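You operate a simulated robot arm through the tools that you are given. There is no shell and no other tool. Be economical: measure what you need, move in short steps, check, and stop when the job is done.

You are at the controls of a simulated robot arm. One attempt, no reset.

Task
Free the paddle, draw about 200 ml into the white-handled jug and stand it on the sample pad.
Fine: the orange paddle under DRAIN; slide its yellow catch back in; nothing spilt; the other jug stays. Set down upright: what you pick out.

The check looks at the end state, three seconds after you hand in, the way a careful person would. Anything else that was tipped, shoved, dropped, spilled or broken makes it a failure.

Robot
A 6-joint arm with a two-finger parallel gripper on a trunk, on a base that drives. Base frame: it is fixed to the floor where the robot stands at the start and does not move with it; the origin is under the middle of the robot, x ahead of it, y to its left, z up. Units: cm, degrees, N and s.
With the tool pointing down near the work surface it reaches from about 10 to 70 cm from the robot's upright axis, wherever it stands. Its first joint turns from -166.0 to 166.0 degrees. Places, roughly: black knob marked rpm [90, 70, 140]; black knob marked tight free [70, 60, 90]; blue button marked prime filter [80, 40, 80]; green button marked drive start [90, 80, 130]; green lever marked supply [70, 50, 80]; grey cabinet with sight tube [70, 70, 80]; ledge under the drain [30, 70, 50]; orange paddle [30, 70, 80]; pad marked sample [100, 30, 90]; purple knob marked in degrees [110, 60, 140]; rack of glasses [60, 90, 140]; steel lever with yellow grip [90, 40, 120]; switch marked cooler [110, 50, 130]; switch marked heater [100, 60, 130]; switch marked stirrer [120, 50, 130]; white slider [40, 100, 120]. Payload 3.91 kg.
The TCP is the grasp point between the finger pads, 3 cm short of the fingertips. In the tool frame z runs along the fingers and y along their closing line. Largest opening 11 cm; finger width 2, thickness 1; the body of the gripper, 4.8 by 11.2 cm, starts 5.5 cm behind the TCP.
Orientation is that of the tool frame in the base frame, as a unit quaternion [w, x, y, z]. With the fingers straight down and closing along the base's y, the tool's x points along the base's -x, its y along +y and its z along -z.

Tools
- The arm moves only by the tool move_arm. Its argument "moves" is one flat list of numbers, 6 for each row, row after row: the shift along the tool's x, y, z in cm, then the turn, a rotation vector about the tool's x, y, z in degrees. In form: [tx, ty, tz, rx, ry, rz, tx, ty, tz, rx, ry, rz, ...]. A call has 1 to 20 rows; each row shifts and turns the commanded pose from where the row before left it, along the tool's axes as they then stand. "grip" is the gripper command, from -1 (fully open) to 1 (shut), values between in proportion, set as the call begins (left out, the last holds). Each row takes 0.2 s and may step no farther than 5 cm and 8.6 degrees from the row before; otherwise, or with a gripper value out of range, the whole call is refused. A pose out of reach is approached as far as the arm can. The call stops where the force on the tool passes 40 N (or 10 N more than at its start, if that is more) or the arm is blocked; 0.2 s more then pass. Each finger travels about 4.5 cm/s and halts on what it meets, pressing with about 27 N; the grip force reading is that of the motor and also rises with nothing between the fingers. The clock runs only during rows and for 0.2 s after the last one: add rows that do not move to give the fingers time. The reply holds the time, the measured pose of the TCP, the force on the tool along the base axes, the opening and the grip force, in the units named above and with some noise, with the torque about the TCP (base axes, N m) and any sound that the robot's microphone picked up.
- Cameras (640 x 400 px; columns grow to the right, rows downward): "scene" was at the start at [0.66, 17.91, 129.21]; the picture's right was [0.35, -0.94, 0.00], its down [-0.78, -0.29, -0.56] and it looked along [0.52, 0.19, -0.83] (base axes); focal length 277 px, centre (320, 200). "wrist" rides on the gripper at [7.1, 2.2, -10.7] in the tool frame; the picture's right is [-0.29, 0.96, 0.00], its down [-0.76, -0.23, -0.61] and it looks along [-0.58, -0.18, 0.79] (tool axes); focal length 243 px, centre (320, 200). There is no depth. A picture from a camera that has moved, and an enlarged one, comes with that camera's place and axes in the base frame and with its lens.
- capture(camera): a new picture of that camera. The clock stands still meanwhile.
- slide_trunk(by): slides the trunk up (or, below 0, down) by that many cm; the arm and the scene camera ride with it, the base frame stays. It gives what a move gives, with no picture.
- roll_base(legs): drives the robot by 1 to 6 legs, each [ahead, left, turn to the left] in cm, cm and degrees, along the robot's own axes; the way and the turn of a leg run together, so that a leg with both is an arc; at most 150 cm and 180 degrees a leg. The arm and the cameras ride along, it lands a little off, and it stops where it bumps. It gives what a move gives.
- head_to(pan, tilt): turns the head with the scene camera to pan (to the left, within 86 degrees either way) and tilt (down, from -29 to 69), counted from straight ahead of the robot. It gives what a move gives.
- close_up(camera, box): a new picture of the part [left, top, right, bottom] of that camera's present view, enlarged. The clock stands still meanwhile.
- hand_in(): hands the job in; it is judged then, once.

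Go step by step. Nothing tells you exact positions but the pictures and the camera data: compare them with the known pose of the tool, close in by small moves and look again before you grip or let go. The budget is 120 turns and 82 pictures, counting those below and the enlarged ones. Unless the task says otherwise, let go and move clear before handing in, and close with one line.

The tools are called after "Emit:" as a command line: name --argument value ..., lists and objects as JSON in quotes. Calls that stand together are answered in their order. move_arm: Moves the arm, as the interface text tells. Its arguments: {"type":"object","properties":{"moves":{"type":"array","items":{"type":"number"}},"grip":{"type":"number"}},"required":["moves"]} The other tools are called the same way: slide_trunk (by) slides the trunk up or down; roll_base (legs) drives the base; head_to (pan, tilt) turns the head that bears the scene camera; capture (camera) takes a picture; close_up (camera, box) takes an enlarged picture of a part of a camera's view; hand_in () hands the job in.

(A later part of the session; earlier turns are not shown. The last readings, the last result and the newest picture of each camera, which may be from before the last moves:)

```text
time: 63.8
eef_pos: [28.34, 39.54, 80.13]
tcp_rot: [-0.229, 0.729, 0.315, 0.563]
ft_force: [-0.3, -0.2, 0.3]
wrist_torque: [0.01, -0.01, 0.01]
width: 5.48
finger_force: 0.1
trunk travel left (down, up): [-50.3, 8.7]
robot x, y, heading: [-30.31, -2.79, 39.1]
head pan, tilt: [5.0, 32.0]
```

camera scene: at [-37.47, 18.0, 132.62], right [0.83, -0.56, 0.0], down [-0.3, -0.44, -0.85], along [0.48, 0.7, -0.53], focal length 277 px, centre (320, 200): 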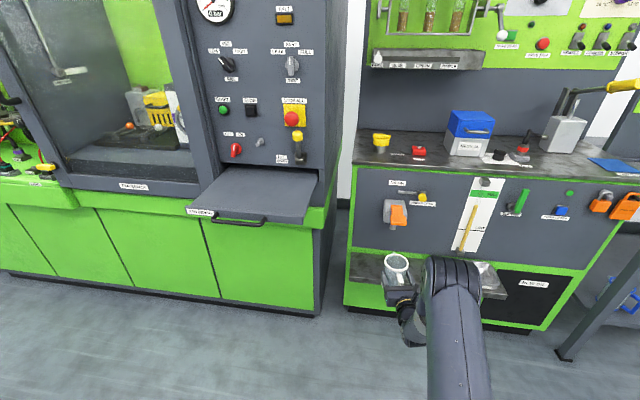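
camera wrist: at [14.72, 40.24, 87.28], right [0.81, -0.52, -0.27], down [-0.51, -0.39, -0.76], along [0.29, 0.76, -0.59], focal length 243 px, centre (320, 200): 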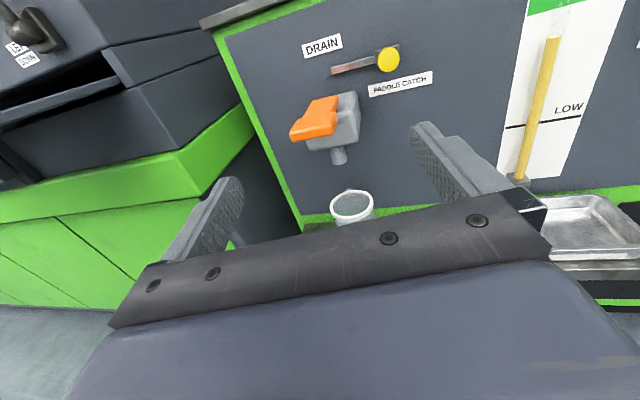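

Emit:
roll_base --legs '[[13.8, 11.9, 0]]'

Emit:
capture --camera "wrist"

Emit:
capture --camera "scene"

```text
time: 65.3
eef_pos: [31.44, 57.48, 80.01]
tcp_rot: [-0.229, 0.728, 0.314, 0.564]
ft_force: [0.0, 0.2, -0.6]
wrist_torque: [0.0, 0.01, 0.01]
width: 5.48
finger_force: 0.0
trunk travel left (down, up): [-50.3, 8.7]
robot x, y, heading: [-27.59, 15.49, 39.5]
head pan, tilt: [5.0, 32.0]
```

```text
43 pictures are left
camera wrist: at [26.79, 50.11, 89.8], right [0.64, -0.73, -0.26], down [-0.7, -0.41, -0.58], along [0.32, 0.55, -0.77], focal length 243 px, centre (320, 200)
```

wrist: 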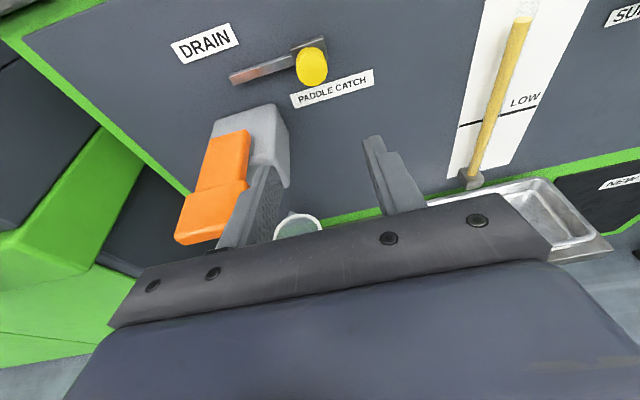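

```text
42 pictures are left
camera scene: at [-35.23, 29.77, 155.42], right [0.7, -0.71, 0.0], down [-0.38, -0.37, -0.85], along [0.61, 0.59, -0.53], focal length 277 px, centre (320, 200)
```

scene: 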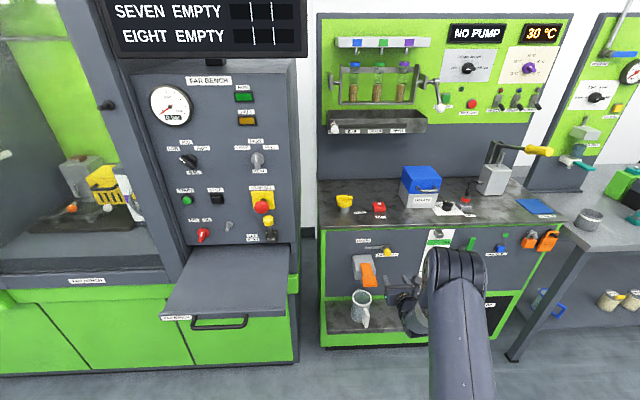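

Emit:
move_arm --moves '[3.3, 0, 0, 0, 0, 0, 0, 0, 3, 0, 0, 0, 0, 0, 3, 0, 0, 0, 0, 0, 2, 0, 0, 0]'

Emit:
capture --camera "wrist"

```text
time: 66.3
eef_pos: [37.34, 63.74, 81.11]
tcp_rot: [-0.23, 0.728, 0.315, 0.563]
ft_force: [-1.0, 0.0, 0.0]
wrist_torque: [0.02, -0.01, -0.01]
width: 5.5
finger_force: 0.1
trunk travel left (down, up): [-50.3, 8.7]
robot x, y, heading: [-27.05, 15.62, 39.7]
head pan, tilt: [5.0, 32.0]
```

```text
41 pictures are left
camera wrist: at [32.81, 56.34, 90.89], right [0.64, -0.73, -0.26], down [-0.7, -0.41, -0.58], along [0.31, 0.55, -0.77], focal length 243 px, centre (320, 200)
```

wrist: 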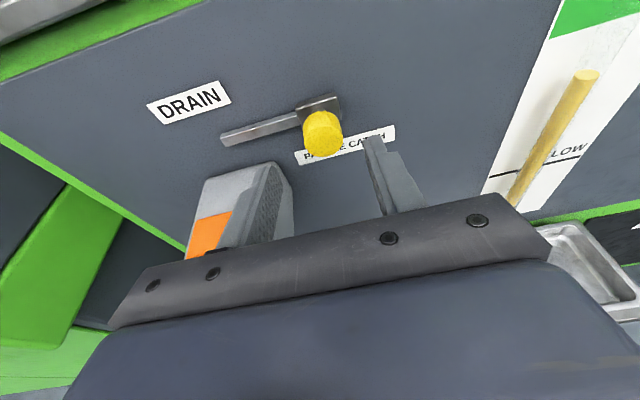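

Emit:
move_arm --moves '[0, 0, 2, 0, 0, 0, 0, 0, 2, 0, 0, 0]'

Emit:
capture --camera "wrist"

Emit:
close_up --camera "scene" --box '[330, 220, 450, 330]'

```text
time: 66.9
eef_pos: [40.02, 66.41, 80.2]
tcp_rot: [-0.228, 0.729, 0.313, 0.564]
ft_force: [0.4, -0.2, 0.1]
wrist_torque: [-0.03, -0.03, 0.03]
width: 5.5
finger_force: 0.1
trunk travel left (down, up): [-50.3, 8.7]
robot x, y, heading: [-27.34, 15.74, 39.5]
head pan, tilt: [5.0, 32.0]
```

```text
40 pictures are left
camera wrist: at [35.46, 59.05, 89.84], right [0.64, -0.73, -0.26], down [-0.7, -0.41, -0.58], along [0.31, 0.55, -0.77], focal length 243 px, centre (320, 200)
```

wrist: 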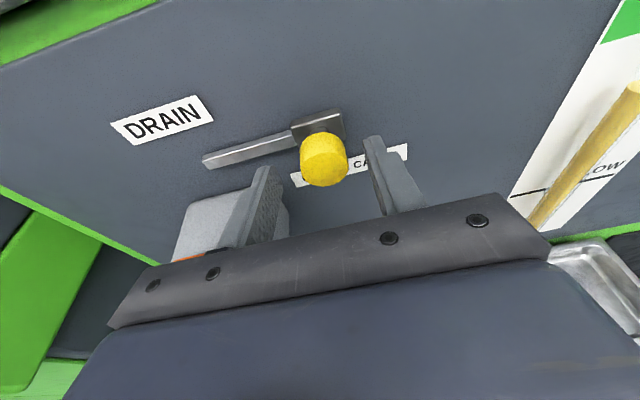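

```text
3.64 times, centred on (390, 275) of scene
camera zoom: at [-35.22, 29.78, 155.42], right [0.7, -0.71, 0.0], down [-0.38, -0.37, -0.85], along [0.61, 0.59, -0.53], focal length 1008 px, centre (66, -73)
```

zoom: 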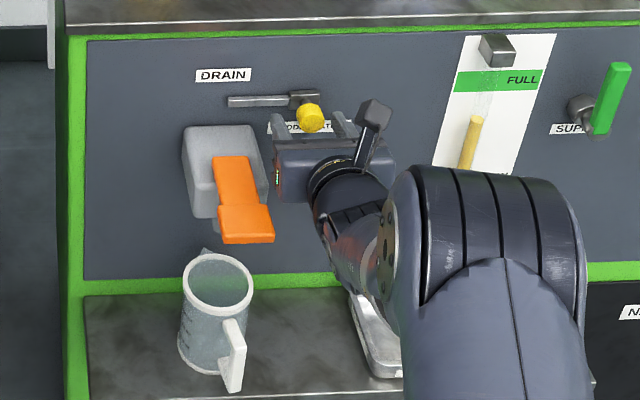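

Fingers flank the knob, slightly low; I'll raise 0.7 cm and close on it.

Emit:
move_arm --moves '[0.7, 0, 0.3, 0, 0, 0, 0, 0, 0, 0, 0, 0]'

Emit:
move_arm --moves '[0, 0, 0, 0, 0, 0, 0, 0, 0, 0, 0, 0, 0, 0, 0, 0, 0, 0, 0, 0, 0, 0, 0, 0]' --grip 1

Emit:
capture --camera "wrist"

```text
time: 67.5
eef_pos: [40.41, 66.72, 80.87]
tcp_rot: [-0.23, 0.728, 0.315, 0.563]
ft_force: [-1.0, 0.0, 0.8]
wrist_torque: [0.03, 0.05, 0.04]
width: 5.49
finger_force: 0.0
trunk travel left (down, up): [-50.3, 8.7]
robot x, y, heading: [-27.21, 15.25, 39.5]
head pan, tilt: [5.0, 32.0]
```

```text
time: 68.5
eef_pos: [40.57, 66.7, 80.75]
tcp_rot: [-0.228, 0.73, 0.313, 0.563]
ft_force: [13.0, -8.9, 0.8]
wrist_torque: [-0.18, -0.07, 0.49]
width: 2.78
finger_force: 45.0
trunk travel left (down, up): [-50.3, 8.7]
robot x, y, heading: [-27.71, 15.37, 39.3]
head pan, tilt: [5.0, 32.0]
```

```text
38 pictures are left
camera wrist: at [36.0, 59.17, 90.5], right [0.64, -0.73, -0.26], down [-0.7, -0.41, -0.58], along [0.32, 0.55, -0.77], focal length 243 px, centre (320, 200)
```

wrist: 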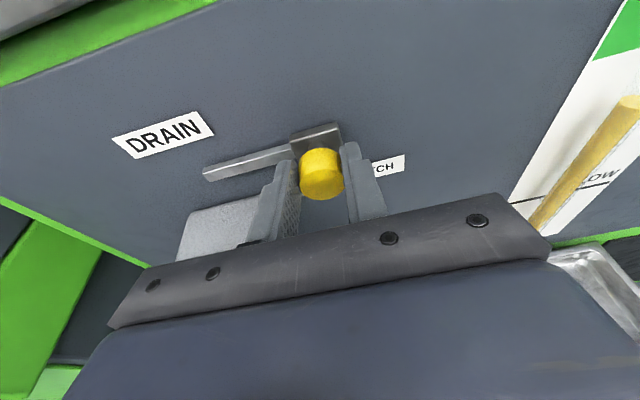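

Knob is held. Now I'll try sliding it to the right in small steps, reading the force.

Emit:
move_arm --moves '[0, 0.4, 0, 0, 0, 0, 0, 0.4, 0, 0, 0, 0]'

Emit:
move_arm --moves '[0, 0.5, 0, 0, 0, 0, 0, 0.5, 0, 0, 0, 0]'

Emit:
capture --camera "wrist"

```text
time: 69.1
eef_pos: [40.65, 66.43, 80.88]
tcp_rot: [-0.229, 0.728, 0.316, 0.563]
ft_force: [-1.3, 0.7, 1.5]
wrist_torque: [0.17, 0.16, 1.15]
width: 2.77
finger_force: 44.7
trunk travel left (down, up): [-50.3, 8.7]
robot x, y, heading: [-27.72, 15.35, 39.6]
head pan, tilt: [5.0, 32.0]
```

```text
time: 69.7
eef_pos: [41.66, 65.46, 80.78]
tcp_rot: [-0.229, 0.728, 0.315, 0.564]
ft_force: [2.4, 2.8, -0.3]
wrist_torque: [0.15, -0.41, 1.07]
width: 2.8
finger_force: 45.0
trunk travel left (down, up): [-50.3, 8.7]
robot x, y, heading: [-27.38, 15.01, 39.3]
head pan, tilt: [5.0, 32.0]
```

```text
37 pictures are left
camera wrist: at [37.07, 58.17, 90.51], right [0.64, -0.73, -0.26], down [-0.7, -0.41, -0.58], along [0.32, 0.55, -0.77], focal length 243 px, centre (320, 200)
```

wrist: 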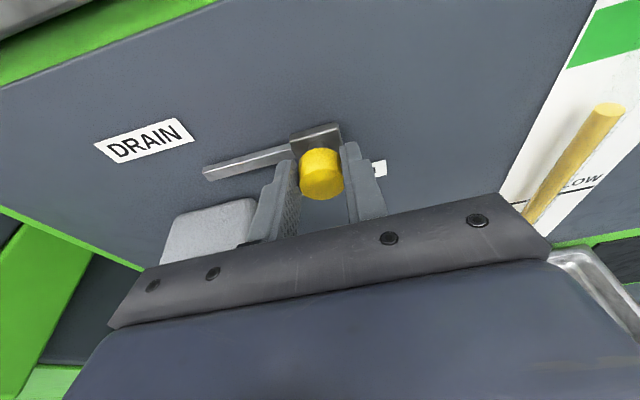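

It slides right freely, bolt and all. I'll continue to its stop.

Emit:
move_arm --moves '[0, 0.6, 0, 0, 0, 0, 0, 0.6, 0, 0, 0, 0, 0, 0.6, 0, 0, 0, 0]'

Emit:
move_arm --moves '[0, 0.6, 0, 0, 0, 0, 0, 0.6, 0, 0, 0, 0]'

Emit:
capture --camera "wrist"

```text
time: 70.5
eef_pos: [42.58, 64.73, 80.85]
tcp_rot: [-0.23, 0.728, 0.317, 0.563]
ft_force: [-5.9, 13.4, -0.4]
wrist_torque: [0.18, 0.21, 0.79]
width: 2.79
finger_force: 45.5
trunk travel left (down, up): [-50.3, 8.7]
robot x, y, heading: [-27.27, 15.34, 39.4]
head pan, tilt: [5.0, 32.0]
```

```text
time: 71.0
eef_pos: [42.67, 64.6, 80.65]
tcp_rot: [-0.233, 0.726, 0.321, 0.562]
ft_force: [-6.2, -0.8, 1.7]
wrist_torque: [0.01, 0.27, 0.63]
width: 2.77
finger_force: 45.3
trunk travel left (down, up): [-50.3, 8.7]
robot x, y, heading: [-27.14, 15.55, 39.5]
head pan, tilt: [5.0, 32.0]
stopped in row 2: the force on the tool passed its limit at 43 N (the readings are from after the stop); the commanded pose is now the measured one
```

```text
36 pictures are left
camera wrist: at [38.21, 57.15, 90.5], right [0.65, -0.71, -0.26], down [-0.7, -0.42, -0.58], along [0.31, 0.56, -0.77], focal length 243 px, centre (320, 200)
```

wrist: 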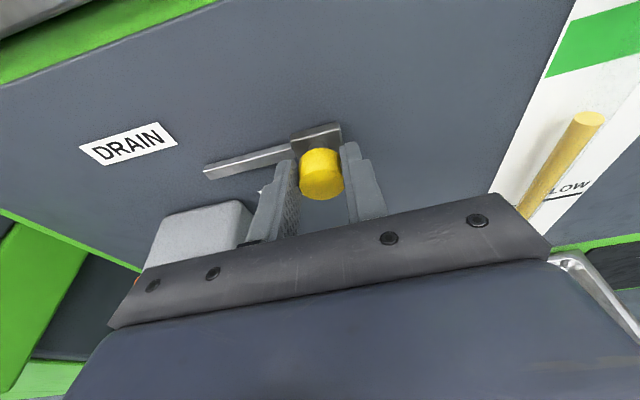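

The catch is fully out (about 3 cm travel). Release and back off.

Emit:
move_arm --moves '[0, 0, 0, 0, 0, 0, 0, 0, 0, 0, 0, 0, 0, 0, 0, 0, 0, 0]' --grip 0

Emit:
move_arm --moves '[0, 0, -3, 0, 0, 0, 0, 0, -4, 0, 0, 0, 0, 0, -4, 0, 0, 0, 0, 0, -4, 0, 0, 0]'

Emit:
capture --camera "wrist"

```text
time: 71.8
eef_pos: [42.91, 64.42, 80.71]
tcp_rot: [-0.233, 0.726, 0.32, 0.563]
ft_force: [0.8, -0.3, -0.9]
wrist_torque: [-0.03, 0.0, 0.0]
width: 5.47
finger_force: 0.1
trunk travel left (down, up): [-50.3, 8.7]
robot x, y, heading: [-27.3, 15.67, 39.6]
head pan, tilt: [5.0, 32.0]
```

```text
time: 72.8
eef_pos: [32.83, 54.11, 84.53]
tcp_rot: [-0.234, 0.726, 0.321, 0.562]
ft_force: [0.5, 0.4, -0.3]
wrist_torque: [0.04, 0.02, -0.01]
width: 5.52
finger_force: 0.1
trunk travel left (down, up): [-50.3, 8.7]
robot x, y, heading: [-27.25, 15.09, 39.4]
head pan, tilt: [5.0, 32.0]
```

```text
35 pictures are left
camera wrist: at [28.32, 46.58, 94.34], right [0.65, -0.72, -0.26], down [-0.7, -0.42, -0.58], along [0.31, 0.56, -0.77], focal length 243 px, centre (320, 200)
```

wrist: 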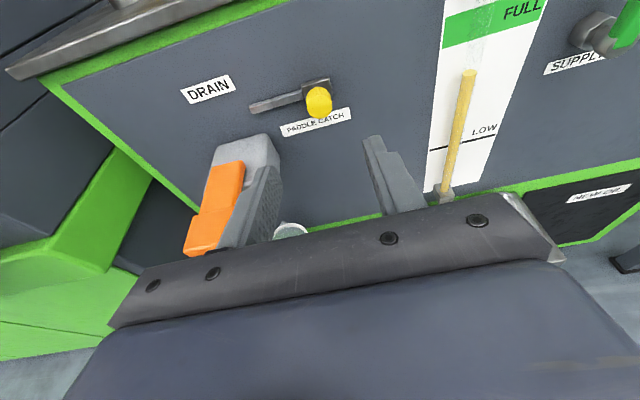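

The catch stays out. Now I'll close the fingers and move left so that the tips are just above the paddle's outer end.

Emit:
move_arm --moves '[0, 0, 0, 0, 0, 0, 0, 0, 0, 0, 0, 0, 0, 0, 0, 0, 0, 0, 0, 0, 0, 0, 0, 0]' --grip 1

Emit:
roll_base --legs '[[-1.2, 12.1, 0]]'

Emit:
capture --camera "wrist"

Emit:
close_up --camera "scene" --box '[330, 210, 470, 320]'

```text
time: 73.8
eef_pos: [32.83, 54.04, 84.65]
tcp_rot: [-0.233, 0.726, 0.32, 0.562]
ft_force: [-0.7, 0.1, 0.4]
wrist_torque: [0.01, 0.03, 0.02]
width: 0.0
finger_force: 27.5
trunk travel left (down, up): [-50.3, 8.7]
robot x, y, heading: [-27.09, 15.13, 39.2]
head pan, tilt: [5.0, 32.0]
```

```text
time: 75.1
eef_pos: [24.26, 62.59, 84.55]
tcp_rot: [-0.234, 0.726, 0.321, 0.562]
ft_force: [0.0, 0.8, 0.3]
wrist_torque: [-0.03, 0.02, -0.03]
width: 0.0
finger_force: 26.4
trunk travel left (down, up): [-50.3, 8.7]
robot x, y, heading: [-35.84, 23.91, 39.9]
head pan, tilt: [5.0, 32.0]
```

```text
34 pictures are left
camera wrist: at [19.78, 55.12, 94.29], right [0.65, -0.72, -0.26], down [-0.7, -0.42, -0.58], along [0.31, 0.56, -0.77], focal length 243 px, centre (320, 200)
```

wrist: 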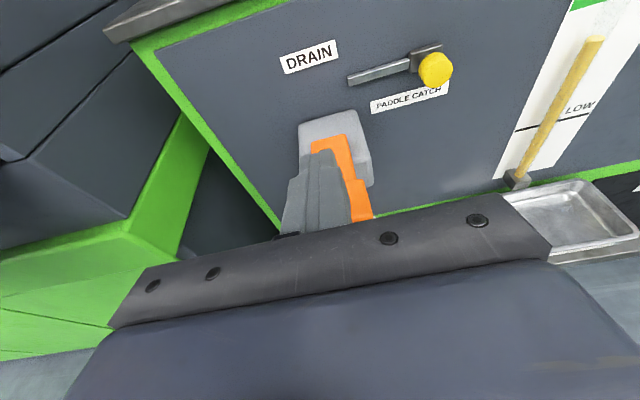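

```text
3.64 times, centred on (400, 265) of scene
camera zoom: at [-43.89, 38.23, 155.42], right [0.7, -0.71, 0.0], down [-0.38, -0.37, -0.85], along [0.6, 0.6, -0.53], focal length 1008 px, centre (29, -36)
```

zoom: 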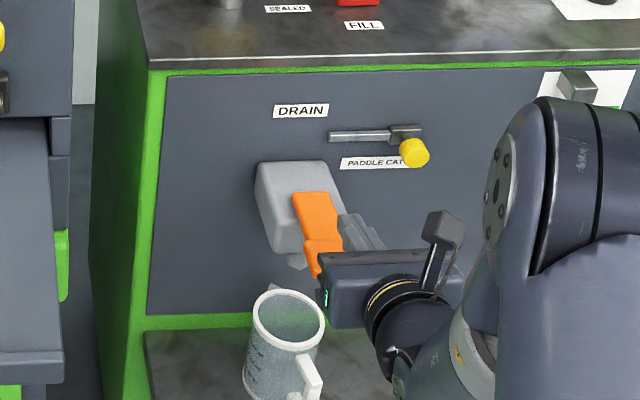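

Tips are above the paddle in line with it. I'll lower by trunk, then feel with small arm steps.

Emit:
slide_trunk --by -3.2

Emit:
move_arm --moves '[-0.48, 0, 0.13, 0, 0, 0, -0.48, 0, 0.13, 0, 0, 0]'

Emit:
close_up --camera "scene" --box '[350, 220, 450, 320]'

```text
time: 75.9
eef_pos: [24.31, 62.61, 81.45]
tcp_rot: [-0.233, 0.726, 0.321, 0.562]
ft_force: [-0.3, -0.2, -0.3]
wrist_torque: [0.01, -0.02, -0.01]
width: 0.01
finger_force: 27.1
trunk travel left (down, up): [-47.1, 11.9]
robot x, y, heading: [-35.62, 23.77, 39.6]
head pan, tilt: [5.0, 32.0]
```

```text
time: 76.5
eef_pos: [24.35, 62.51, 80.53]
tcp_rot: [-0.233, 0.726, 0.321, 0.562]
ft_force: [0.3, 0.8, 1.1]
wrist_torque: [0.01, -0.01, 0.02]
width: 0.0
finger_force: 27.0
trunk travel left (down, up): [-47.1, 11.9]
robot x, y, heading: [-36.16, 24.02, 39.3]
head pan, tilt: [5.0, 32.0]
```

```text
4.00 times, centred on (400, 270) of scene
camera zoom: at [-43.89, 38.22, 152.22], right [0.7, -0.71, 0.0], down [-0.38, -0.37, -0.85], along [0.6, 0.6, -0.53], focal length 1108 px, centre (0, -80)
```

zoom: 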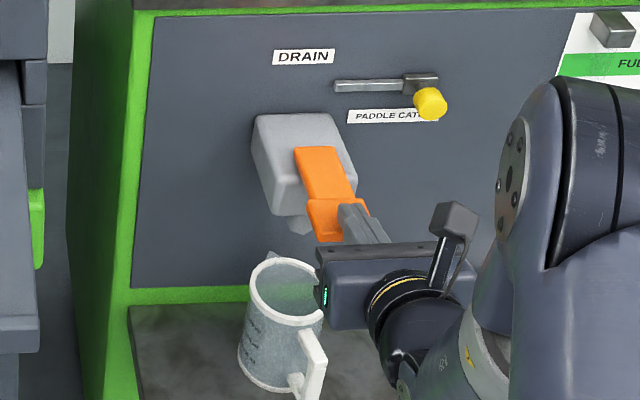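

Emit:
move_arm --moves '[-0.29, -0.4, 0.08, 0, 0, 0, -0.29, 0, 0.08, 0, 0, 0]'

Emit:
move_arm --moves '[-0.29, 0, 0.08, 0, 0, 0]'

Emit:
move_arm --moves '[-0.29, 0, 0.08, 0, 0, 0]'

```text
time: 77.1
eef_pos: [24.1, 62.89, 79.74]
tcp_rot: [-0.233, 0.726, 0.321, 0.562]
ft_force: [0.2, -0.9, 1.7]
wrist_torque: [0.02, -0.01, 0.0]
width: 0.0
finger_force: 27.5
trunk travel left (down, up): [-47.1, 11.9]
robot x, y, heading: [-36.32, 23.75, 39.4]
head pan, tilt: [5.0, 32.0]
```

```text
time: 77.5
eef_pos: [23.96, 62.78, 79.44]
tcp_rot: [-0.232, 0.726, 0.32, 0.562]
ft_force: [0.6, -0.8, 2.5]
wrist_torque: [0.05, -0.05, 0.0]
width: 0.0
finger_force: 26.7
trunk travel left (down, up): [-47.1, 11.9]
robot x, y, heading: [-36.31, 23.97, 39.4]
head pan, tilt: [5.0, 32.0]
```

```text
time: 77.9
eef_pos: [24.03, 62.79, 79.27]
tcp_rot: [-0.233, 0.726, 0.321, 0.562]
ft_force: [-0.3, -0.5, 2.1]
wrist_torque: [0.05, -0.07, -0.02]
width: 0.0
finger_force: 27.4
trunk travel left (down, up): [-47.1, 11.9]
robot x, y, heading: [-35.67, 23.71, 39.4]
head pan, tilt: [5.0, 32.0]
```

A light contact (about 2 N), and the paddle yields. I'll press on in small steps and watch the jug.

Emit:
move_arm --moves '[-0.29, 0, 0.08, 0, 0, 0, -0.29, 0, 0.08, 0, 0, 0]'

Emit:
close_up --camera "scene" --box '[350, 220, 450, 320]'

```text
time: 78.5
eef_pos: [23.98, 62.78, 78.68]
tcp_rot: [-0.233, 0.726, 0.321, 0.562]
ft_force: [0.6, -0.8, 3.2]
wrist_torque: [0.08, -0.06, 0.03]
width: 0.0
finger_force: 27.3
trunk travel left (down, up): [-47.1, 11.9]
robot x, y, heading: [-35.89, 23.78, 39.5]
head pan, tilt: [5.0, 32.0]
```

```text
4.00 times, centred on (400, 270) of scene
camera zoom: at [-43.92, 38.21, 152.22], right [0.7, -0.71, 0.0], down [-0.38, -0.37, -0.85], along [0.6, 0.6, -0.53], focal length 1108 px, centre (0, -80)
```

zoom: 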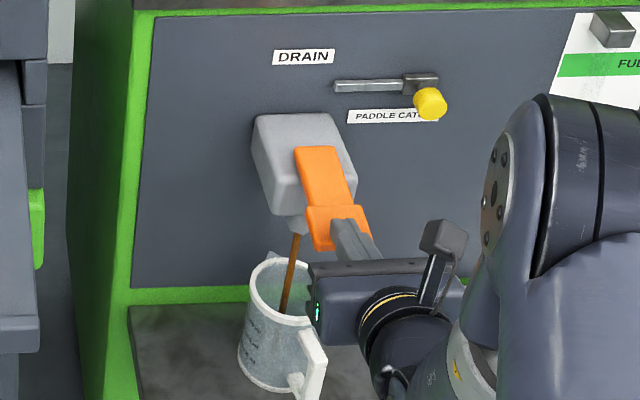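

Liquid is flowing into the jug. I'll hold briefly and check the level.

Emit:
move_arm --moves '[0, 0, 0, 0, 0, 0, 0, 0, 0, 0, 0, 0]'

Emit:
close_up --camera "scene" --box '[400, 275, 440, 325]'

```text
time: 79.1
eef_pos: [24.12, 62.82, 78.6]
tcp_rot: [-0.234, 0.725, 0.321, 0.562]
ft_force: [-0.7, -0.8, 4.2]
wrist_torque: [0.06, -0.03, -0.02]
width: 0.01
finger_force: 27.1
trunk travel left (down, up): [-47.1, 11.9]
robot x, y, heading: [-36.04, 23.44, 39.4]
head pan, tilt: [5.0, 32.0]
```

```text
8.00 times, centred on (420, 300) of scene
camera zoom: at [-43.92, 38.21, 152.22], right [0.7, -0.71, 0.0], down [-0.38, -0.37, -0.85], along [0.6, 0.6, -0.53], focal length 2216 px, centre (-480, -600)
```

zoom: 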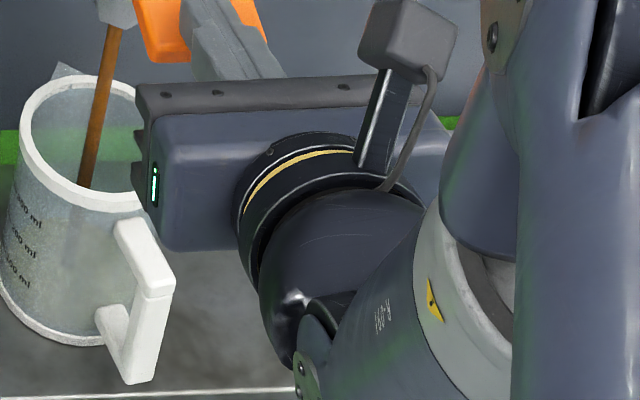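

Marks read 100/200/300 ml from the bottom; 200 is the middle one. Holding a second more.

Emit:
move_arm --moves '[0, 0, 0, 0, 0, 0, 0, 0, 0, 0, 0, 0, 0, 0, 0, 0, 0, 0, 0, 0, 0, 0, 0, 0]'

Emit:
close_up --camera "scene" --box '[396, 270, 444, 325]'

```text
time: 80.1
eef_pos: [23.96, 62.74, 78.6]
tcp_rot: [-0.233, 0.726, 0.32, 0.562]
ft_force: [-0.1, -0.2, 3.3]
wrist_torque: [0.06, -0.05, 0.01]
width: 0.0
finger_force: 27.1
trunk travel left (down, up): [-47.1, 11.9]
robot x, y, heading: [-35.87, 23.62, 39.5]
head pan, tilt: [5.0, 32.0]
```

```text
7.27 times, centred on (420, 298) of scene
camera zoom: at [-43.92, 38.21, 152.22], right [0.7, -0.71, 0.0], down [-0.38, -0.37, -0.85], along [0.6, 0.6, -0.53], focal length 2015 px, centre (-407, -509)
```

zoom: 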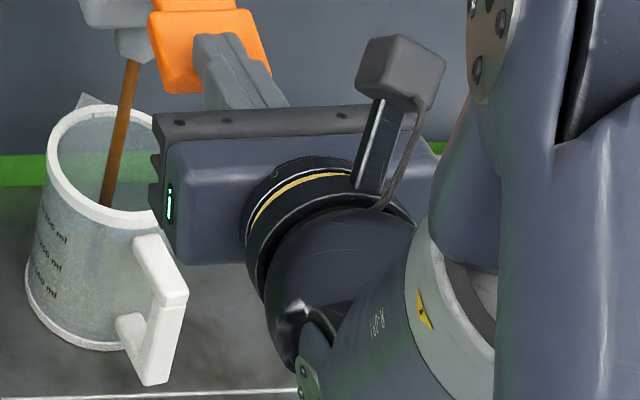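

Emit:
move_arm --moves '[0, 0, 0, 0, 0, 0, 0, 0, 0, 0, 0, 0, 0, 0, 0, 0, 0, 0, 0, 0, 0, 0, 0, 0, 0, 0, 0, 0, 0, 0, 0, 0, 0, 0, 0, 0, 0, 0, 0, 0, 0, 0, 0, 0, 0, 0, 0, 0, 0, 0, 0, 0, 0, 0]'

Emit:
close_up --camera "scene" --box '[395, 275, 443, 325]'

```text
time: 82.1
eef_pos: [24.01, 62.82, 78.56]
tcp_rot: [-0.233, 0.726, 0.321, 0.562]
ft_force: [-0.5, 0.8, 2.5]
wrist_torque: [0.07, -0.04, 0.01]
width: 0.0
finger_force: 27.1
trunk travel left (down, up): [-47.1, 11.9]
robot x, y, heading: [-35.82, 23.8, 39.4]
head pan, tilt: [5.0, 32.0]
```

```text
8.00 times, centred on (419, 300) of scene
camera zoom: at [-43.92, 38.21, 152.22], right [0.7, -0.71, 0.0], down [-0.38, -0.37, -0.85], along [0.6, 0.6, -0.53], focal length 2216 px, centre (-472, -600)
```

zoom: 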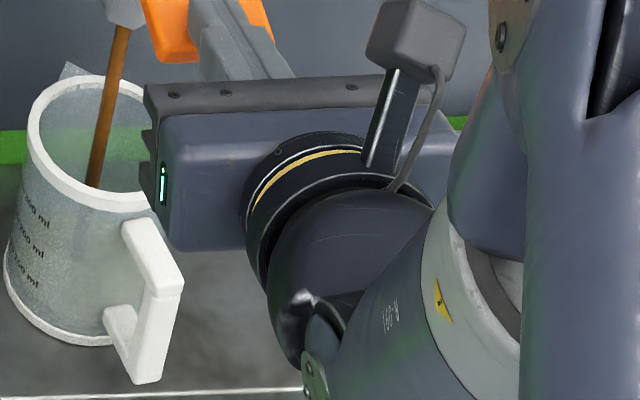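

I can't read the level through the wall from here, so I'll lift off the paddle to stop the flow and look into the jug.

Emit:
move_arm --moves '[1.0, 0, 0, 0, 0, 0, 1.0, 0, 0, 0, 0, 0]'

Emit:
close_up --camera "scene" --box '[380, 255, 440, 325]'

```text
time: 82.7
eef_pos: [24.39, 63.32, 80.49]
tcp_rot: [-0.233, 0.727, 0.321, 0.561]
ft_force: [0.1, 0.4, 0.1]
wrist_torque: [-0.02, 0.01, 0.0]
width: 0.0
finger_force: 27.0
trunk travel left (down, up): [-47.1, 11.9]
robot x, y, heading: [-35.93, 23.73, 39.6]
head pan, tilt: [5.0, 32.0]
```

```text
5.71 times, centred on (410, 290) of scene
camera zoom: at [-43.9, 38.22, 152.22], right [0.7, -0.71, 0.0], down [-0.38, -0.37, -0.85], along [0.6, 0.6, -0.53], focal length 1583 px, centre (-194, -314)
```

zoom: 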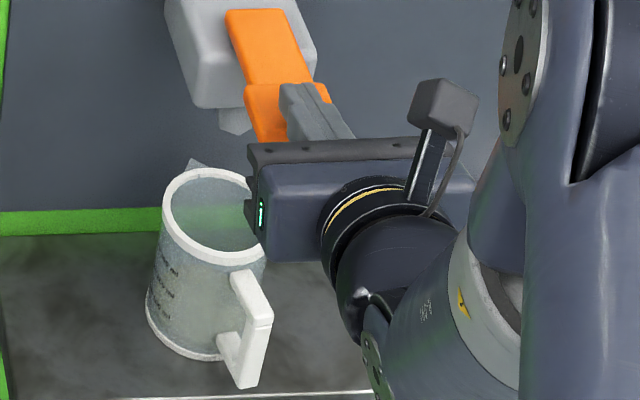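

Emit:
close_up --camera "scene" --box '[398, 282, 434, 324]'

```text
9.52 times, centred on (416, 303) of scene
camera zoom: at [-43.9, 38.22, 152.22], right [0.7, -0.71, 0.0], down [-0.38, -0.37, -0.85], along [0.6, 0.6, -0.53], focal length 2639 px, centre (-594, -781)
```

zoom: 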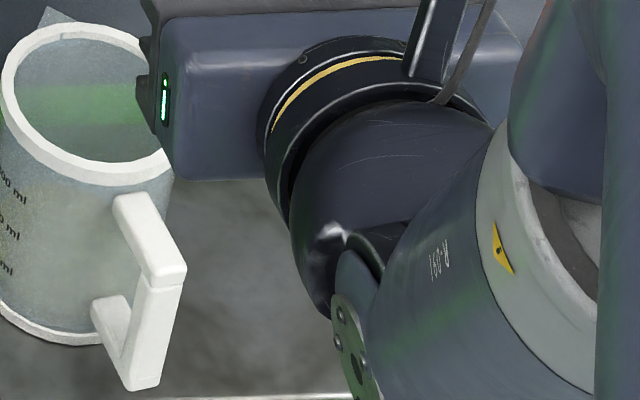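

Emit:
close_up --camera "scene" --box '[374, 282, 426, 324]'

```text
9.52 times, centred on (400, 303) of scene
camera zoom: at [-43.9, 38.22, 152.22], right [0.7, -0.71, 0.0], down [-0.38, -0.37, -0.85], along [0.6, 0.6, -0.53], focal length 2639 px, centre (-442, -781)
```

zoom: 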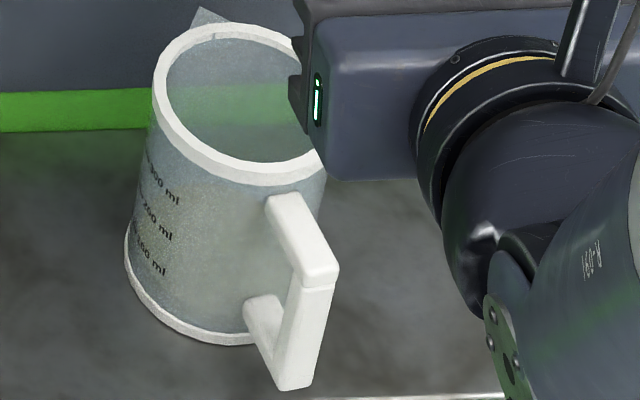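

The level is not clear from here. I'll back off and lower the arm so the wrist camera gets a good close look at the jug.

Emit:
roll_base --legs '[[-16, -1.5, 0]]'

Emit:
slide_trunk --by -18

Emit:
capture --camera "wrist"

```text
time: 84.1
eef_pos: [13.05, 51.95, 80.41]
tcp_rot: [-0.232, 0.726, 0.32, 0.562]
ft_force: [0.0, 0.5, 0.1]
wrist_torque: [-0.04, 0.04, -0.05]
width: 0.02
finger_force: 26.8
trunk travel left (down, up): [-47.1, 11.9]
robot x, y, heading: [-47.27, 12.14, 39.5]
head pan, tilt: [5.0, 32.0]
```

```text
time: 86.1
eef_pos: [13.14, 51.82, 62.44]
tcp_rot: [-0.233, 0.726, 0.32, 0.563]
ft_force: [0.1, 0.1, 0.3]
wrist_torque: [0.02, 0.01, 0.01]
width: 0.03
finger_force: 26.6
trunk travel left (down, up): [-29.1, 29.9]
robot x, y, heading: [-47.38, 12.54, 39.7]
head pan, tilt: [5.0, 32.0]
```

```text
24 pictures are left
camera wrist: at [8.6, 44.45, 72.23], right [0.65, -0.72, -0.26], down [-0.7, -0.42, -0.58], along [0.31, 0.56, -0.77], focal length 243 px, centre (320, 200)
```

wrist: 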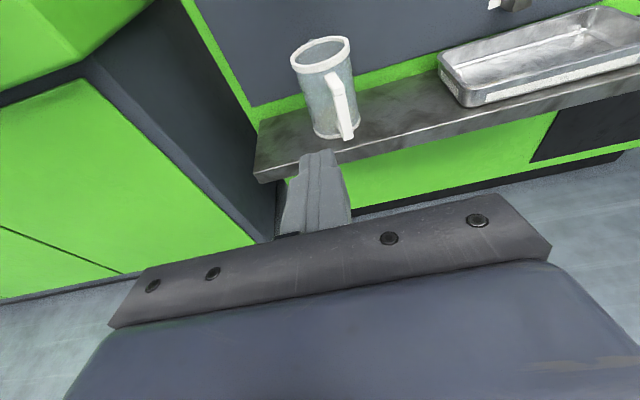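

Emit:
close_up --camera "wrist" --box '[280, 25, 375, 150]'

```text
3.20 times, centred on (328, 88) of wrist
camera zoom: at [8.6, 44.45, 72.23], right [0.65, -0.72, -0.26], down [-0.7, -0.42, -0.58], along [0.31, 0.56, -0.77], focal length 776 px, centre (296, 560)
```

zoom: 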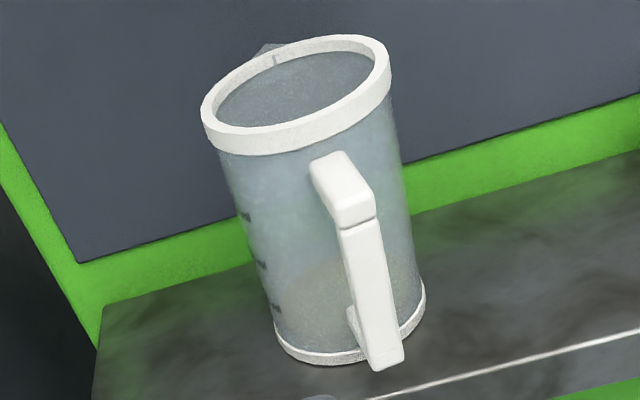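

Emit:
close_up --camera "wrist" --box '[306, 84, 370, 140]'

```text
7.14 times, centred on (338, 112) of wrist
camera zoom: at [8.6, 44.45, 72.23], right [0.65, -0.72, -0.26], down [-0.7, -0.42, -0.58], along [0.31, 0.56, -0.77], focal length 1733 px, centre (191, 829)
```

zoom: 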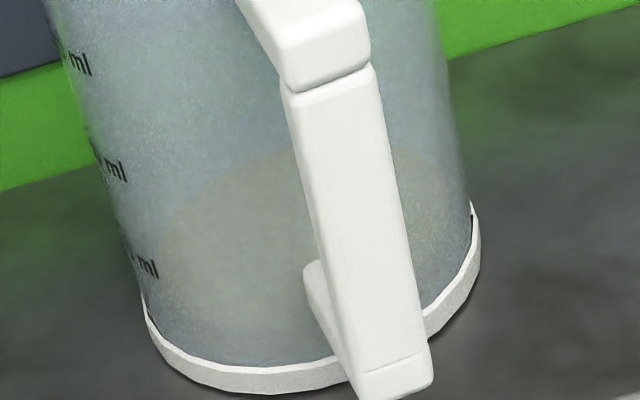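

I can see the oil surface through the wall, a bit under the 100 ml mark (about 85 ml after about 4.3 s of flow). I'll go back and press again for about 5.3 s.

Emit:
slide_trunk --by 18

Emit:
roll_base --legs '[[16, 1.5, 0]]'

```text
time: 88.1
eef_pos: [13.07, 51.89, 80.5]
tcp_rot: [-0.233, 0.726, 0.32, 0.562]
ft_force: [0.0, 0.1, 0.5]
wrist_torque: [0.04, -0.01, -0.01]
width: 0.0
finger_force: 26.1
trunk travel left (down, up): [-47.1, 11.9]
robot x, y, heading: [-47.04, 12.5, 39.6]
head pan, tilt: [5.0, 32.0]
```

```text
time: 89.5
eef_pos: [24.44, 63.3, 80.56]
tcp_rot: [-0.233, 0.726, 0.321, 0.562]
ft_force: [-0.1, 0.2, -0.5]
wrist_torque: [-0.02, 0.01, 0.0]
width: 0.0
finger_force: 27.2
trunk travel left (down, up): [-47.1, 11.9]
robot x, y, heading: [-35.91, 23.92, 39.6]
head pan, tilt: [5.0, 32.0]
```

Emit:
move_arm --moves '[-1, 0, 0, 0, 0, 0, -1, 0, 0, 0, 0, 0, 0, 0, 0, 0, 0, 0, 0, 0, 0, 0, 0, 0, 0, 0, 0, 0, 0, 0, 0, 0, 0, 0, 0, 0, 0, 0, 0, 0, 0, 0, 0, 0, 0, 0, 0, 0, 0, 0, 0, 0, 0, 0, 0, 0, 0, 0, 0, 0, 0, 0, 0, 0, 0, 0, 0, 0, 0, 0, 0, 0, 0, 0, 0, 0, 0, 0, 0, 0, 0, 0, 0, 0, 0, 0, 0, 0, 0, 0, 0, 0, 0, 0, 0, 0, 0, 0, 0, 0, 0, 0, 0, 0, 0, 0, 0, 0, 0, 0, 0, 0, 0, 0, 0, 0, 0, 0, 0, 0]'

Emit:
move_arm --moves '[0, 0, 0, 0, 0, 0, 0, 0, 0, 0, 0, 0, 0, 0, 0, 0, 0, 0, 0, 0, 0, 0, 0, 0, 1, 0, 0, 0, 0, 0, 1, 0, 0, 0, 0, 0]'

Emit:
close_up --camera "scene" --box '[374, 272, 426, 324]'

```text
time: 93.7
eef_pos: [24.19, 62.88, 78.69]
tcp_rot: [-0.233, 0.726, 0.321, 0.562]
ft_force: [1.2, -0.3, 3.4]
wrist_torque: [0.02, -0.05, 0.0]
width: 0.0
finger_force: 27.2
trunk travel left (down, up): [-47.1, 11.9]
robot x, y, heading: [-35.55, 24.09, 39.5]
head pan, tilt: [5.0, 32.0]
```

```text
time: 95.1
eef_pos: [24.49, 63.32, 80.52]
tcp_rot: [-0.233, 0.727, 0.321, 0.561]
ft_force: [0.1, 0.1, 0.3]
wrist_torque: [-0.03, 0.01, 0.01]
width: 0.01
finger_force: 27.1
trunk travel left (down, up): [-47.1, 11.9]
robot x, y, heading: [-35.86, 24.06, 39.7]
head pan, tilt: [5.0, 32.0]
```

```text
7.69 times, centred on (400, 298) of scene
camera zoom: at [-43.75, 38.34, 152.22], right [0.7, -0.71, 0.0], down [-0.38, -0.37, -0.85], along [0.6, 0.6, -0.53], focal length 2131 px, centre (-295, -554)
```

zoom: 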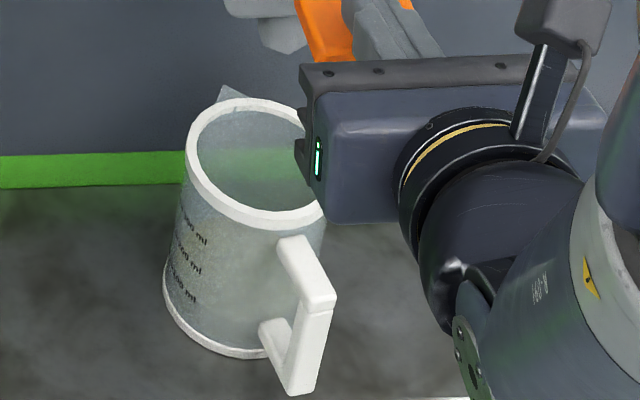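

Back off again to measure the level from the same viewpoint.

Emit:
roll_base --legs '[[-16, -1.5, 0]]'

Emit:
slide_trunk --by -18

Emit:
close_up --camera "wrist" --box '[290, 60, 374, 140]'

```text
time: 96.5
eef_pos: [12.97, 51.96, 80.57]
tcp_rot: [-0.233, 0.726, 0.321, 0.562]
ft_force: [-1.1, 0.1, 0.0]
wrist_torque: [0.0, -0.01, 0.0]
width: 0.0
finger_force: 27.4
trunk travel left (down, up): [-47.1, 11.9]
robot x, y, heading: [-47.11, 12.84, 39.6]
head pan, tilt: [5.0, 32.0]
```

```text
time: 98.5
eef_pos: [13.07, 51.93, 62.55]
tcp_rot: [-0.234, 0.726, 0.321, 0.562]
ft_force: [0.7, 0.3, 0.1]
wrist_torque: [0.0, 0.02, 0.0]
width: 0.01
finger_force: 27.2
trunk travel left (down, up): [-29.1, 29.9]
robot x, y, heading: [-47.24, 12.72, 39.9]
head pan, tilt: [5.0, 32.0]
```

```text
5.00 times, centred on (332, 100) of wrist
camera zoom: at [8.51, 44.45, 72.23], right [0.65, -0.71, -0.26], down [-0.7, -0.42, -0.58], along [0.31, 0.56, -0.77], focal length 1213 px, centre (260, 700)
```

zoom: 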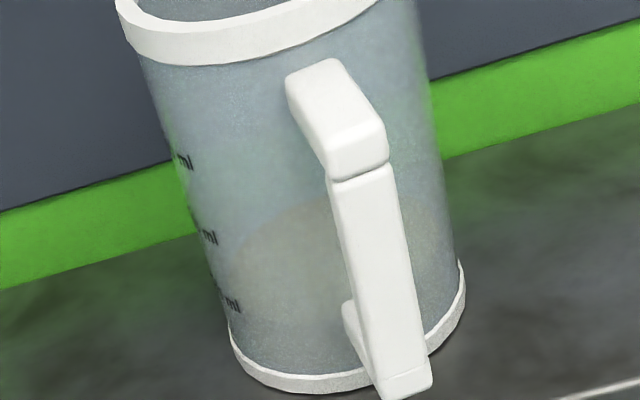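

The surface is now about at the 100 ml mark (estimate 80–100 ml after about 9 s of flow). I'll press again for about 10 s more, then re-measure.

Emit:
slide_trunk --by 18

Emit:
roll_base --legs '[[16, 1.5, 0]]'

```text
time: 100.5
eef_pos: [13.01, 51.84, 80.45]
tcp_rot: [-0.234, 0.726, 0.322, 0.561]
ft_force: [0.5, 0.2, -0.3]
wrist_torque: [0.03, -0.01, -0.02]
width: 0.01
finger_force: 26.8
trunk travel left (down, up): [-47.1, 11.9]
robot x, y, heading: [-47.21, 12.54, 39.8]
head pan, tilt: [5.0, 32.0]
```

```text
time: 102.0
eef_pos: [24.5, 63.27, 80.57]
tcp_rot: [-0.234, 0.725, 0.321, 0.563]
ft_force: [1.0, -0.1, 0.0]
wrist_torque: [-0.01, 0.0, 0.01]
width: 0.01
finger_force: 26.8
trunk travel left (down, up): [-47.1, 11.9]
robot x, y, heading: [-35.84, 24.0, 39.5]
head pan, tilt: [5.0, 32.0]
```

Emit:
move_arm --moves '[-1, 0, 0, 0, 0, 0, -1, 0, 0, 0, 0, 0, 0, 0, 0, 0, 0, 0, 0, 0, 0, 0, 0, 0, 0, 0, 0, 0, 0, 0, 0, 0, 0, 0, 0, 0, 0, 0, 0, 0, 0, 0, 0, 0, 0, 0, 0, 0, 0, 0, 0, 0, 0, 0, 0, 0, 0, 0, 0, 0, 0, 0, 0, 0, 0, 0, 0, 0, 0, 0, 0, 0, 0, 0, 0, 0, 0, 0, 0, 0, 0, 0, 0, 0, 0, 0, 0, 0, 0, 0, 0, 0, 0, 0, 0, 0, 0, 0, 0, 0, 0, 0, 0, 0, 0, 0, 0, 0, 0, 0, 0, 0, 0, 0, 0, 0, 0, 0, 0, 0]'

Emit:
move_arm --moves '[0, 0, 0, 0, 0, 0, 0, 0, 0, 0, 0, 0, 0, 0, 0, 0, 0, 0, 0, 0, 0, 0, 0, 0, 0, 0, 0, 0, 0, 0, 0, 0, 0, 0, 0, 0, 0, 0, 0, 0, 0, 0, 0, 0, 0, 0, 0, 0, 0, 0, 0, 0, 0, 0, 0, 0, 0, 0, 0, 0, 0, 0, 0, 0, 0, 0, 0, 0, 0, 0, 0, 0, 0, 0, 0, 0, 0, 0, 0, 0, 0, 0, 0, 0, 0, 0, 0, 0, 0, 0, 0, 0, 0, 0, 0, 0, 0, 0, 0, 0, 0, 0, 0, 0, 0, 0, 0, 0, 0, 0, 0, 0, 0, 0, 0, 0, 0, 0, 0, 0]'

Emit:
move_arm --moves '[0, 0, 0, 0, 0, 0, 0, 0, 0, 0, 0, 0, 0, 0, 0, 0, 0, 0, 0, 0, 0, 0, 0, 0, 0, 0, 0, 0, 0, 0, 0, 0, 0, 0, 0, 0, 0, 0, 0, 0, 0, 0, 0, 0, 0, 0, 0, 0, 0, 0, 0, 0, 0, 0, 0, 0, 0, 0, 0, 0, 1, 0, 0, 0, 0, 0, 1, 0, 0, 0, 0, 0]'

Emit:
roll_base --legs '[[-16, -1.5, 0]]'

Emit:
slide_trunk --by -18

Emit:
close_up --camera "wrist" --box '[290, 60, 374, 140]'

```text
time: 106.2
eef_pos: [24.19, 62.86, 78.47]
tcp_rot: [-0.234, 0.725, 0.32, 0.563]
ft_force: [1.3, -0.2, 3.8]
wrist_torque: [0.07, -0.05, 0.06]
width: 0.02
finger_force: 26.8
trunk travel left (down, up): [-47.1, 11.9]
robot x, y, heading: [-35.36, 23.94, 39.8]
head pan, tilt: [5.0, 32.0]
```

```text
time: 110.4
eef_pos: [24.14, 62.86, 78.5]
tcp_rot: [-0.233, 0.726, 0.32, 0.562]
ft_force: [0.9, -1.4, 3.0]
wrist_torque: [0.08, -0.06, -0.01]
width: 0.0
finger_force: 27.6
trunk travel left (down, up): [-47.1, 11.9]
robot x, y, heading: [-35.81, 24.42, 39.6]
head pan, tilt: [5.0, 32.0]
```

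```text
time: 113.0
eef_pos: [24.48, 63.15, 80.56]
tcp_rot: [-0.233, 0.726, 0.321, 0.561]
ft_force: [-0.2, -0.3, -0.3]
wrist_torque: [0.01, 0.03, 0.0]
width: 0.0
finger_force: 26.9
trunk travel left (down, up): [-47.1, 11.9]
robot x, y, heading: [-35.98, 24.08, 39.6]
head pan, tilt: [5.0, 32.0]
```

```text
time: 114.4
eef_pos: [13.08, 51.91, 80.47]
tcp_rot: [-0.234, 0.726, 0.321, 0.562]
ft_force: [0.4, 0.2, 0.5]
wrist_torque: [-0.01, -0.02, 0.01]
width: 0.01
finger_force: 26.9
trunk travel left (down, up): [-47.1, 11.9]
robot x, y, heading: [-47.03, 12.64, 39.8]
head pan, tilt: [5.0, 32.0]
```

```text
time: 116.4
eef_pos: [13.11, 51.99, 62.49]
tcp_rot: [-0.233, 0.726, 0.32, 0.563]
ft_force: [-0.3, 0.0, -0.3]
wrist_torque: [-0.02, 0.01, -0.02]
width: 0.0
finger_force: 27.1
trunk travel left (down, up): [-29.1, 29.9]
robot x, y, heading: [-47.12, 12.76, 39.5]
head pan, tilt: [5.0, 32.0]
```

```text
5.00 times, centred on (332, 100) of wrist
camera zoom: at [8.63, 44.47, 72.23], right [0.65, -0.72, -0.26], down [-0.7, -0.42, -0.58], along [0.31, 0.56, -0.77], focal length 1213 px, centre (260, 700)
```

zoom: 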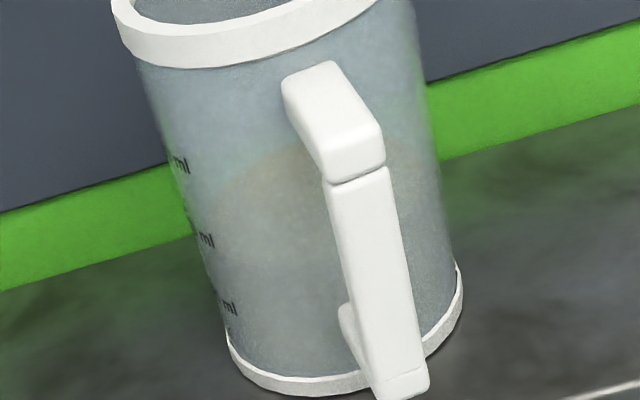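

Now the surface is just under the 200 mark (estimate 160–180 ml, rate about 7.7 ml/s). I'll top up about 4 s and check again.

Emit:
slide_trunk --by 18

Emit:
roll_base --legs '[[16, 1.5, 0]]'

Emit:
move_arm --moves '[-1, 0, 0, 0, 0, 0, -1, 0, 0, 0, 0, 0, 0, 0, 0, 0, 0, 0, 0, 0, 0, 0, 0, 0, 0, 0, 0, 0, 0, 0, 0, 0, 0, 0, 0, 0, 0, 0, 0, 0, 0, 0, 0, 0, 0, 0, 0, 0, 0, 0, 0, 0, 0, 0, 0, 0, 0, 0, 0, 0, 0, 0, 0, 0, 0, 0, 0, 0, 0, 0, 0, 0, 0, 0, 0, 0, 0, 0, 0, 0, 0, 0, 0, 0, 0, 0, 0, 0, 0, 0, 0, 0, 0, 0, 0, 0, 0, 0, 0, 0, 0, 0, 0, 0, 0, 0, 0, 0]'

Emit:
move_arm --moves '[0, 0, 0, 0, 0, 0, 1, 0, 0, 0, 0, 0, 1, 0, 0, 0, 0, 0]'

Emit:
roll_base --legs '[[-16, -1.5, 0]]'

Emit:
slide_trunk --by -18

Emit:
close_up --camera "wrist" --box '[290, 60, 374, 140]'

```text
time: 118.4
eef_pos: [13.07, 52.01, 80.4]
tcp_rot: [-0.234, 0.726, 0.321, 0.561]
ft_force: [-0.5, 0.8, -0.5]
wrist_torque: [0.01, -0.01, -0.01]
width: 0.0
finger_force: 27.2
trunk travel left (down, up): [-47.1, 11.9]
robot x, y, heading: [-47.3, 12.6, 39.2]
head pan, tilt: [5.0, 32.0]
```

```text
time: 119.8
eef_pos: [24.53, 63.38, 80.47]
tcp_rot: [-0.233, 0.726, 0.32, 0.562]
ft_force: [-0.1, -1.4, -0.3]
wrist_torque: [0.02, 0.03, 0.01]
width: 0.04
finger_force: 26.4
trunk travel left (down, up): [-47.1, 11.9]
robot x, y, heading: [-36.01, 23.41, 39.8]
head pan, tilt: [5.0, 32.0]
```

```text
time: 123.6
eef_pos: [24.21, 62.91, 78.61]
tcp_rot: [-0.232, 0.726, 0.32, 0.562]
ft_force: [1.0, -0.3, 2.1]
wrist_torque: [0.06, -0.08, -0.01]
width: 0.01
finger_force: 27.2
trunk travel left (down, up): [-47.1, 11.9]
robot x, y, heading: [-35.87, 23.97, 39.8]
head pan, tilt: [5.0, 32.0]
```

```text
time: 124.4
eef_pos: [24.39, 63.23, 80.52]
tcp_rot: [-0.233, 0.727, 0.321, 0.561]
ft_force: [0.6, -0.2, -0.2]
wrist_torque: [0.01, -0.01, -0.01]
width: 0.0
finger_force: 27.0
trunk travel left (down, up): [-47.1, 11.9]
robot x, y, heading: [-35.62, 23.58, 39.4]
head pan, tilt: [5.0, 32.0]
```

```text
time: 125.8
eef_pos: [13.23, 51.97, 80.47]
tcp_rot: [-0.233, 0.726, 0.321, 0.562]
ft_force: [-0.6, 0.2, -0.7]
wrist_torque: [0.01, -0.01, 0.02]
width: 0.02
finger_force: 27.2
trunk travel left (down, up): [-47.1, 11.9]
robot x, y, heading: [-46.93, 12.66, 39.8]
head pan, tilt: [5.0, 32.0]
```

```text
time: 127.8
eef_pos: [13.27, 52.0, 62.56]
tcp_rot: [-0.233, 0.726, 0.32, 0.562]
ft_force: [0.2, 0.9, 0.5]
wrist_torque: [-0.02, 0.02, 0.05]
width: 0.0
finger_force: 26.8
trunk travel left (down, up): [-29.1, 29.9]
robot x, y, heading: [-47.43, 12.29, 39.4]
head pan, tilt: [5.0, 32.0]
```

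```text
5.00 times, centred on (332, 100) of wrist
camera zoom: at [8.73, 44.56, 72.25], right [0.65, -0.72, -0.26], down [-0.7, -0.42, -0.58], along [0.31, 0.56, -0.77], focal length 1213 px, centre (260, 700)
```

zoom: 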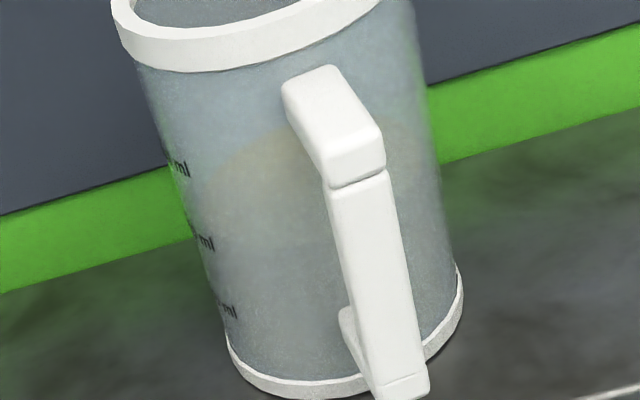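

Surface now sits level with the 200 ml mark. Next: raise, move right in front of the catch knob, and slide it back in.

Emit:
slide_trunk --by 22

Emit:
roll_base --legs '[[16.5, -10.8, 0]]'

Emit:
move_arm --moves '[0, 0, 0, 0, 0, 0, 0, 0, 0, 0, 0, 0, 0, 0, 0, 0, 0, 0, 0, 0, 0, 0, 0, 0]' --grip 0

Emit:
capture --camera "wrist"

```text
time: 130.2
eef_pos: [13.22, 52.0, 84.6]
tcp_rot: [-0.234, 0.726, 0.321, 0.562]
ft_force: [0.0, -0.1, -0.2]
wrist_torque: [0.0, 0.02, 0.0]
width: 0.0
finger_force: 27.0
trunk travel left (down, up): [-51.1, 7.9]
robot x, y, heading: [-47.1, 12.72, 39.4]
head pan, tilt: [5.0, 32.0]
```

```text
time: 131.7
eef_pos: [32.83, 54.07, 84.62]
tcp_rot: [-0.232, 0.726, 0.32, 0.562]
ft_force: [0.6, 0.5, -0.4]
wrist_torque: [-0.03, 0.02, 0.0]
width: 0.0
finger_force: 27.3
trunk travel left (down, up): [-51.1, 7.9]
robot x, y, heading: [-27.49, 14.74, 39.6]
head pan, tilt: [5.0, 32.0]
```

```text
time: 132.7
eef_pos: [32.77, 54.14, 84.48]
tcp_rot: [-0.233, 0.726, 0.321, 0.562]
ft_force: [0.7, 0.0, -0.3]
wrist_torque: [0.02, 0.02, 0.01]
width: 5.49
finger_force: 0.0
trunk travel left (down, up): [-51.1, 7.9]
robot x, y, heading: [-27.34, 14.7, 39.8]
head pan, tilt: [5.0, 32.0]
```

```text
17 pictures are left
camera wrist: at [28.34, 46.6, 94.24], right [0.65, -0.72, -0.26], down [-0.7, -0.42, -0.58], along [0.31, 0.56, -0.77], focal length 243 px, centre (320, 200)
```

wrist: 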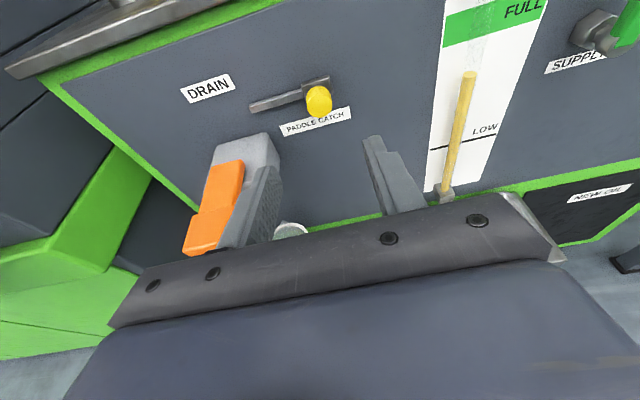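

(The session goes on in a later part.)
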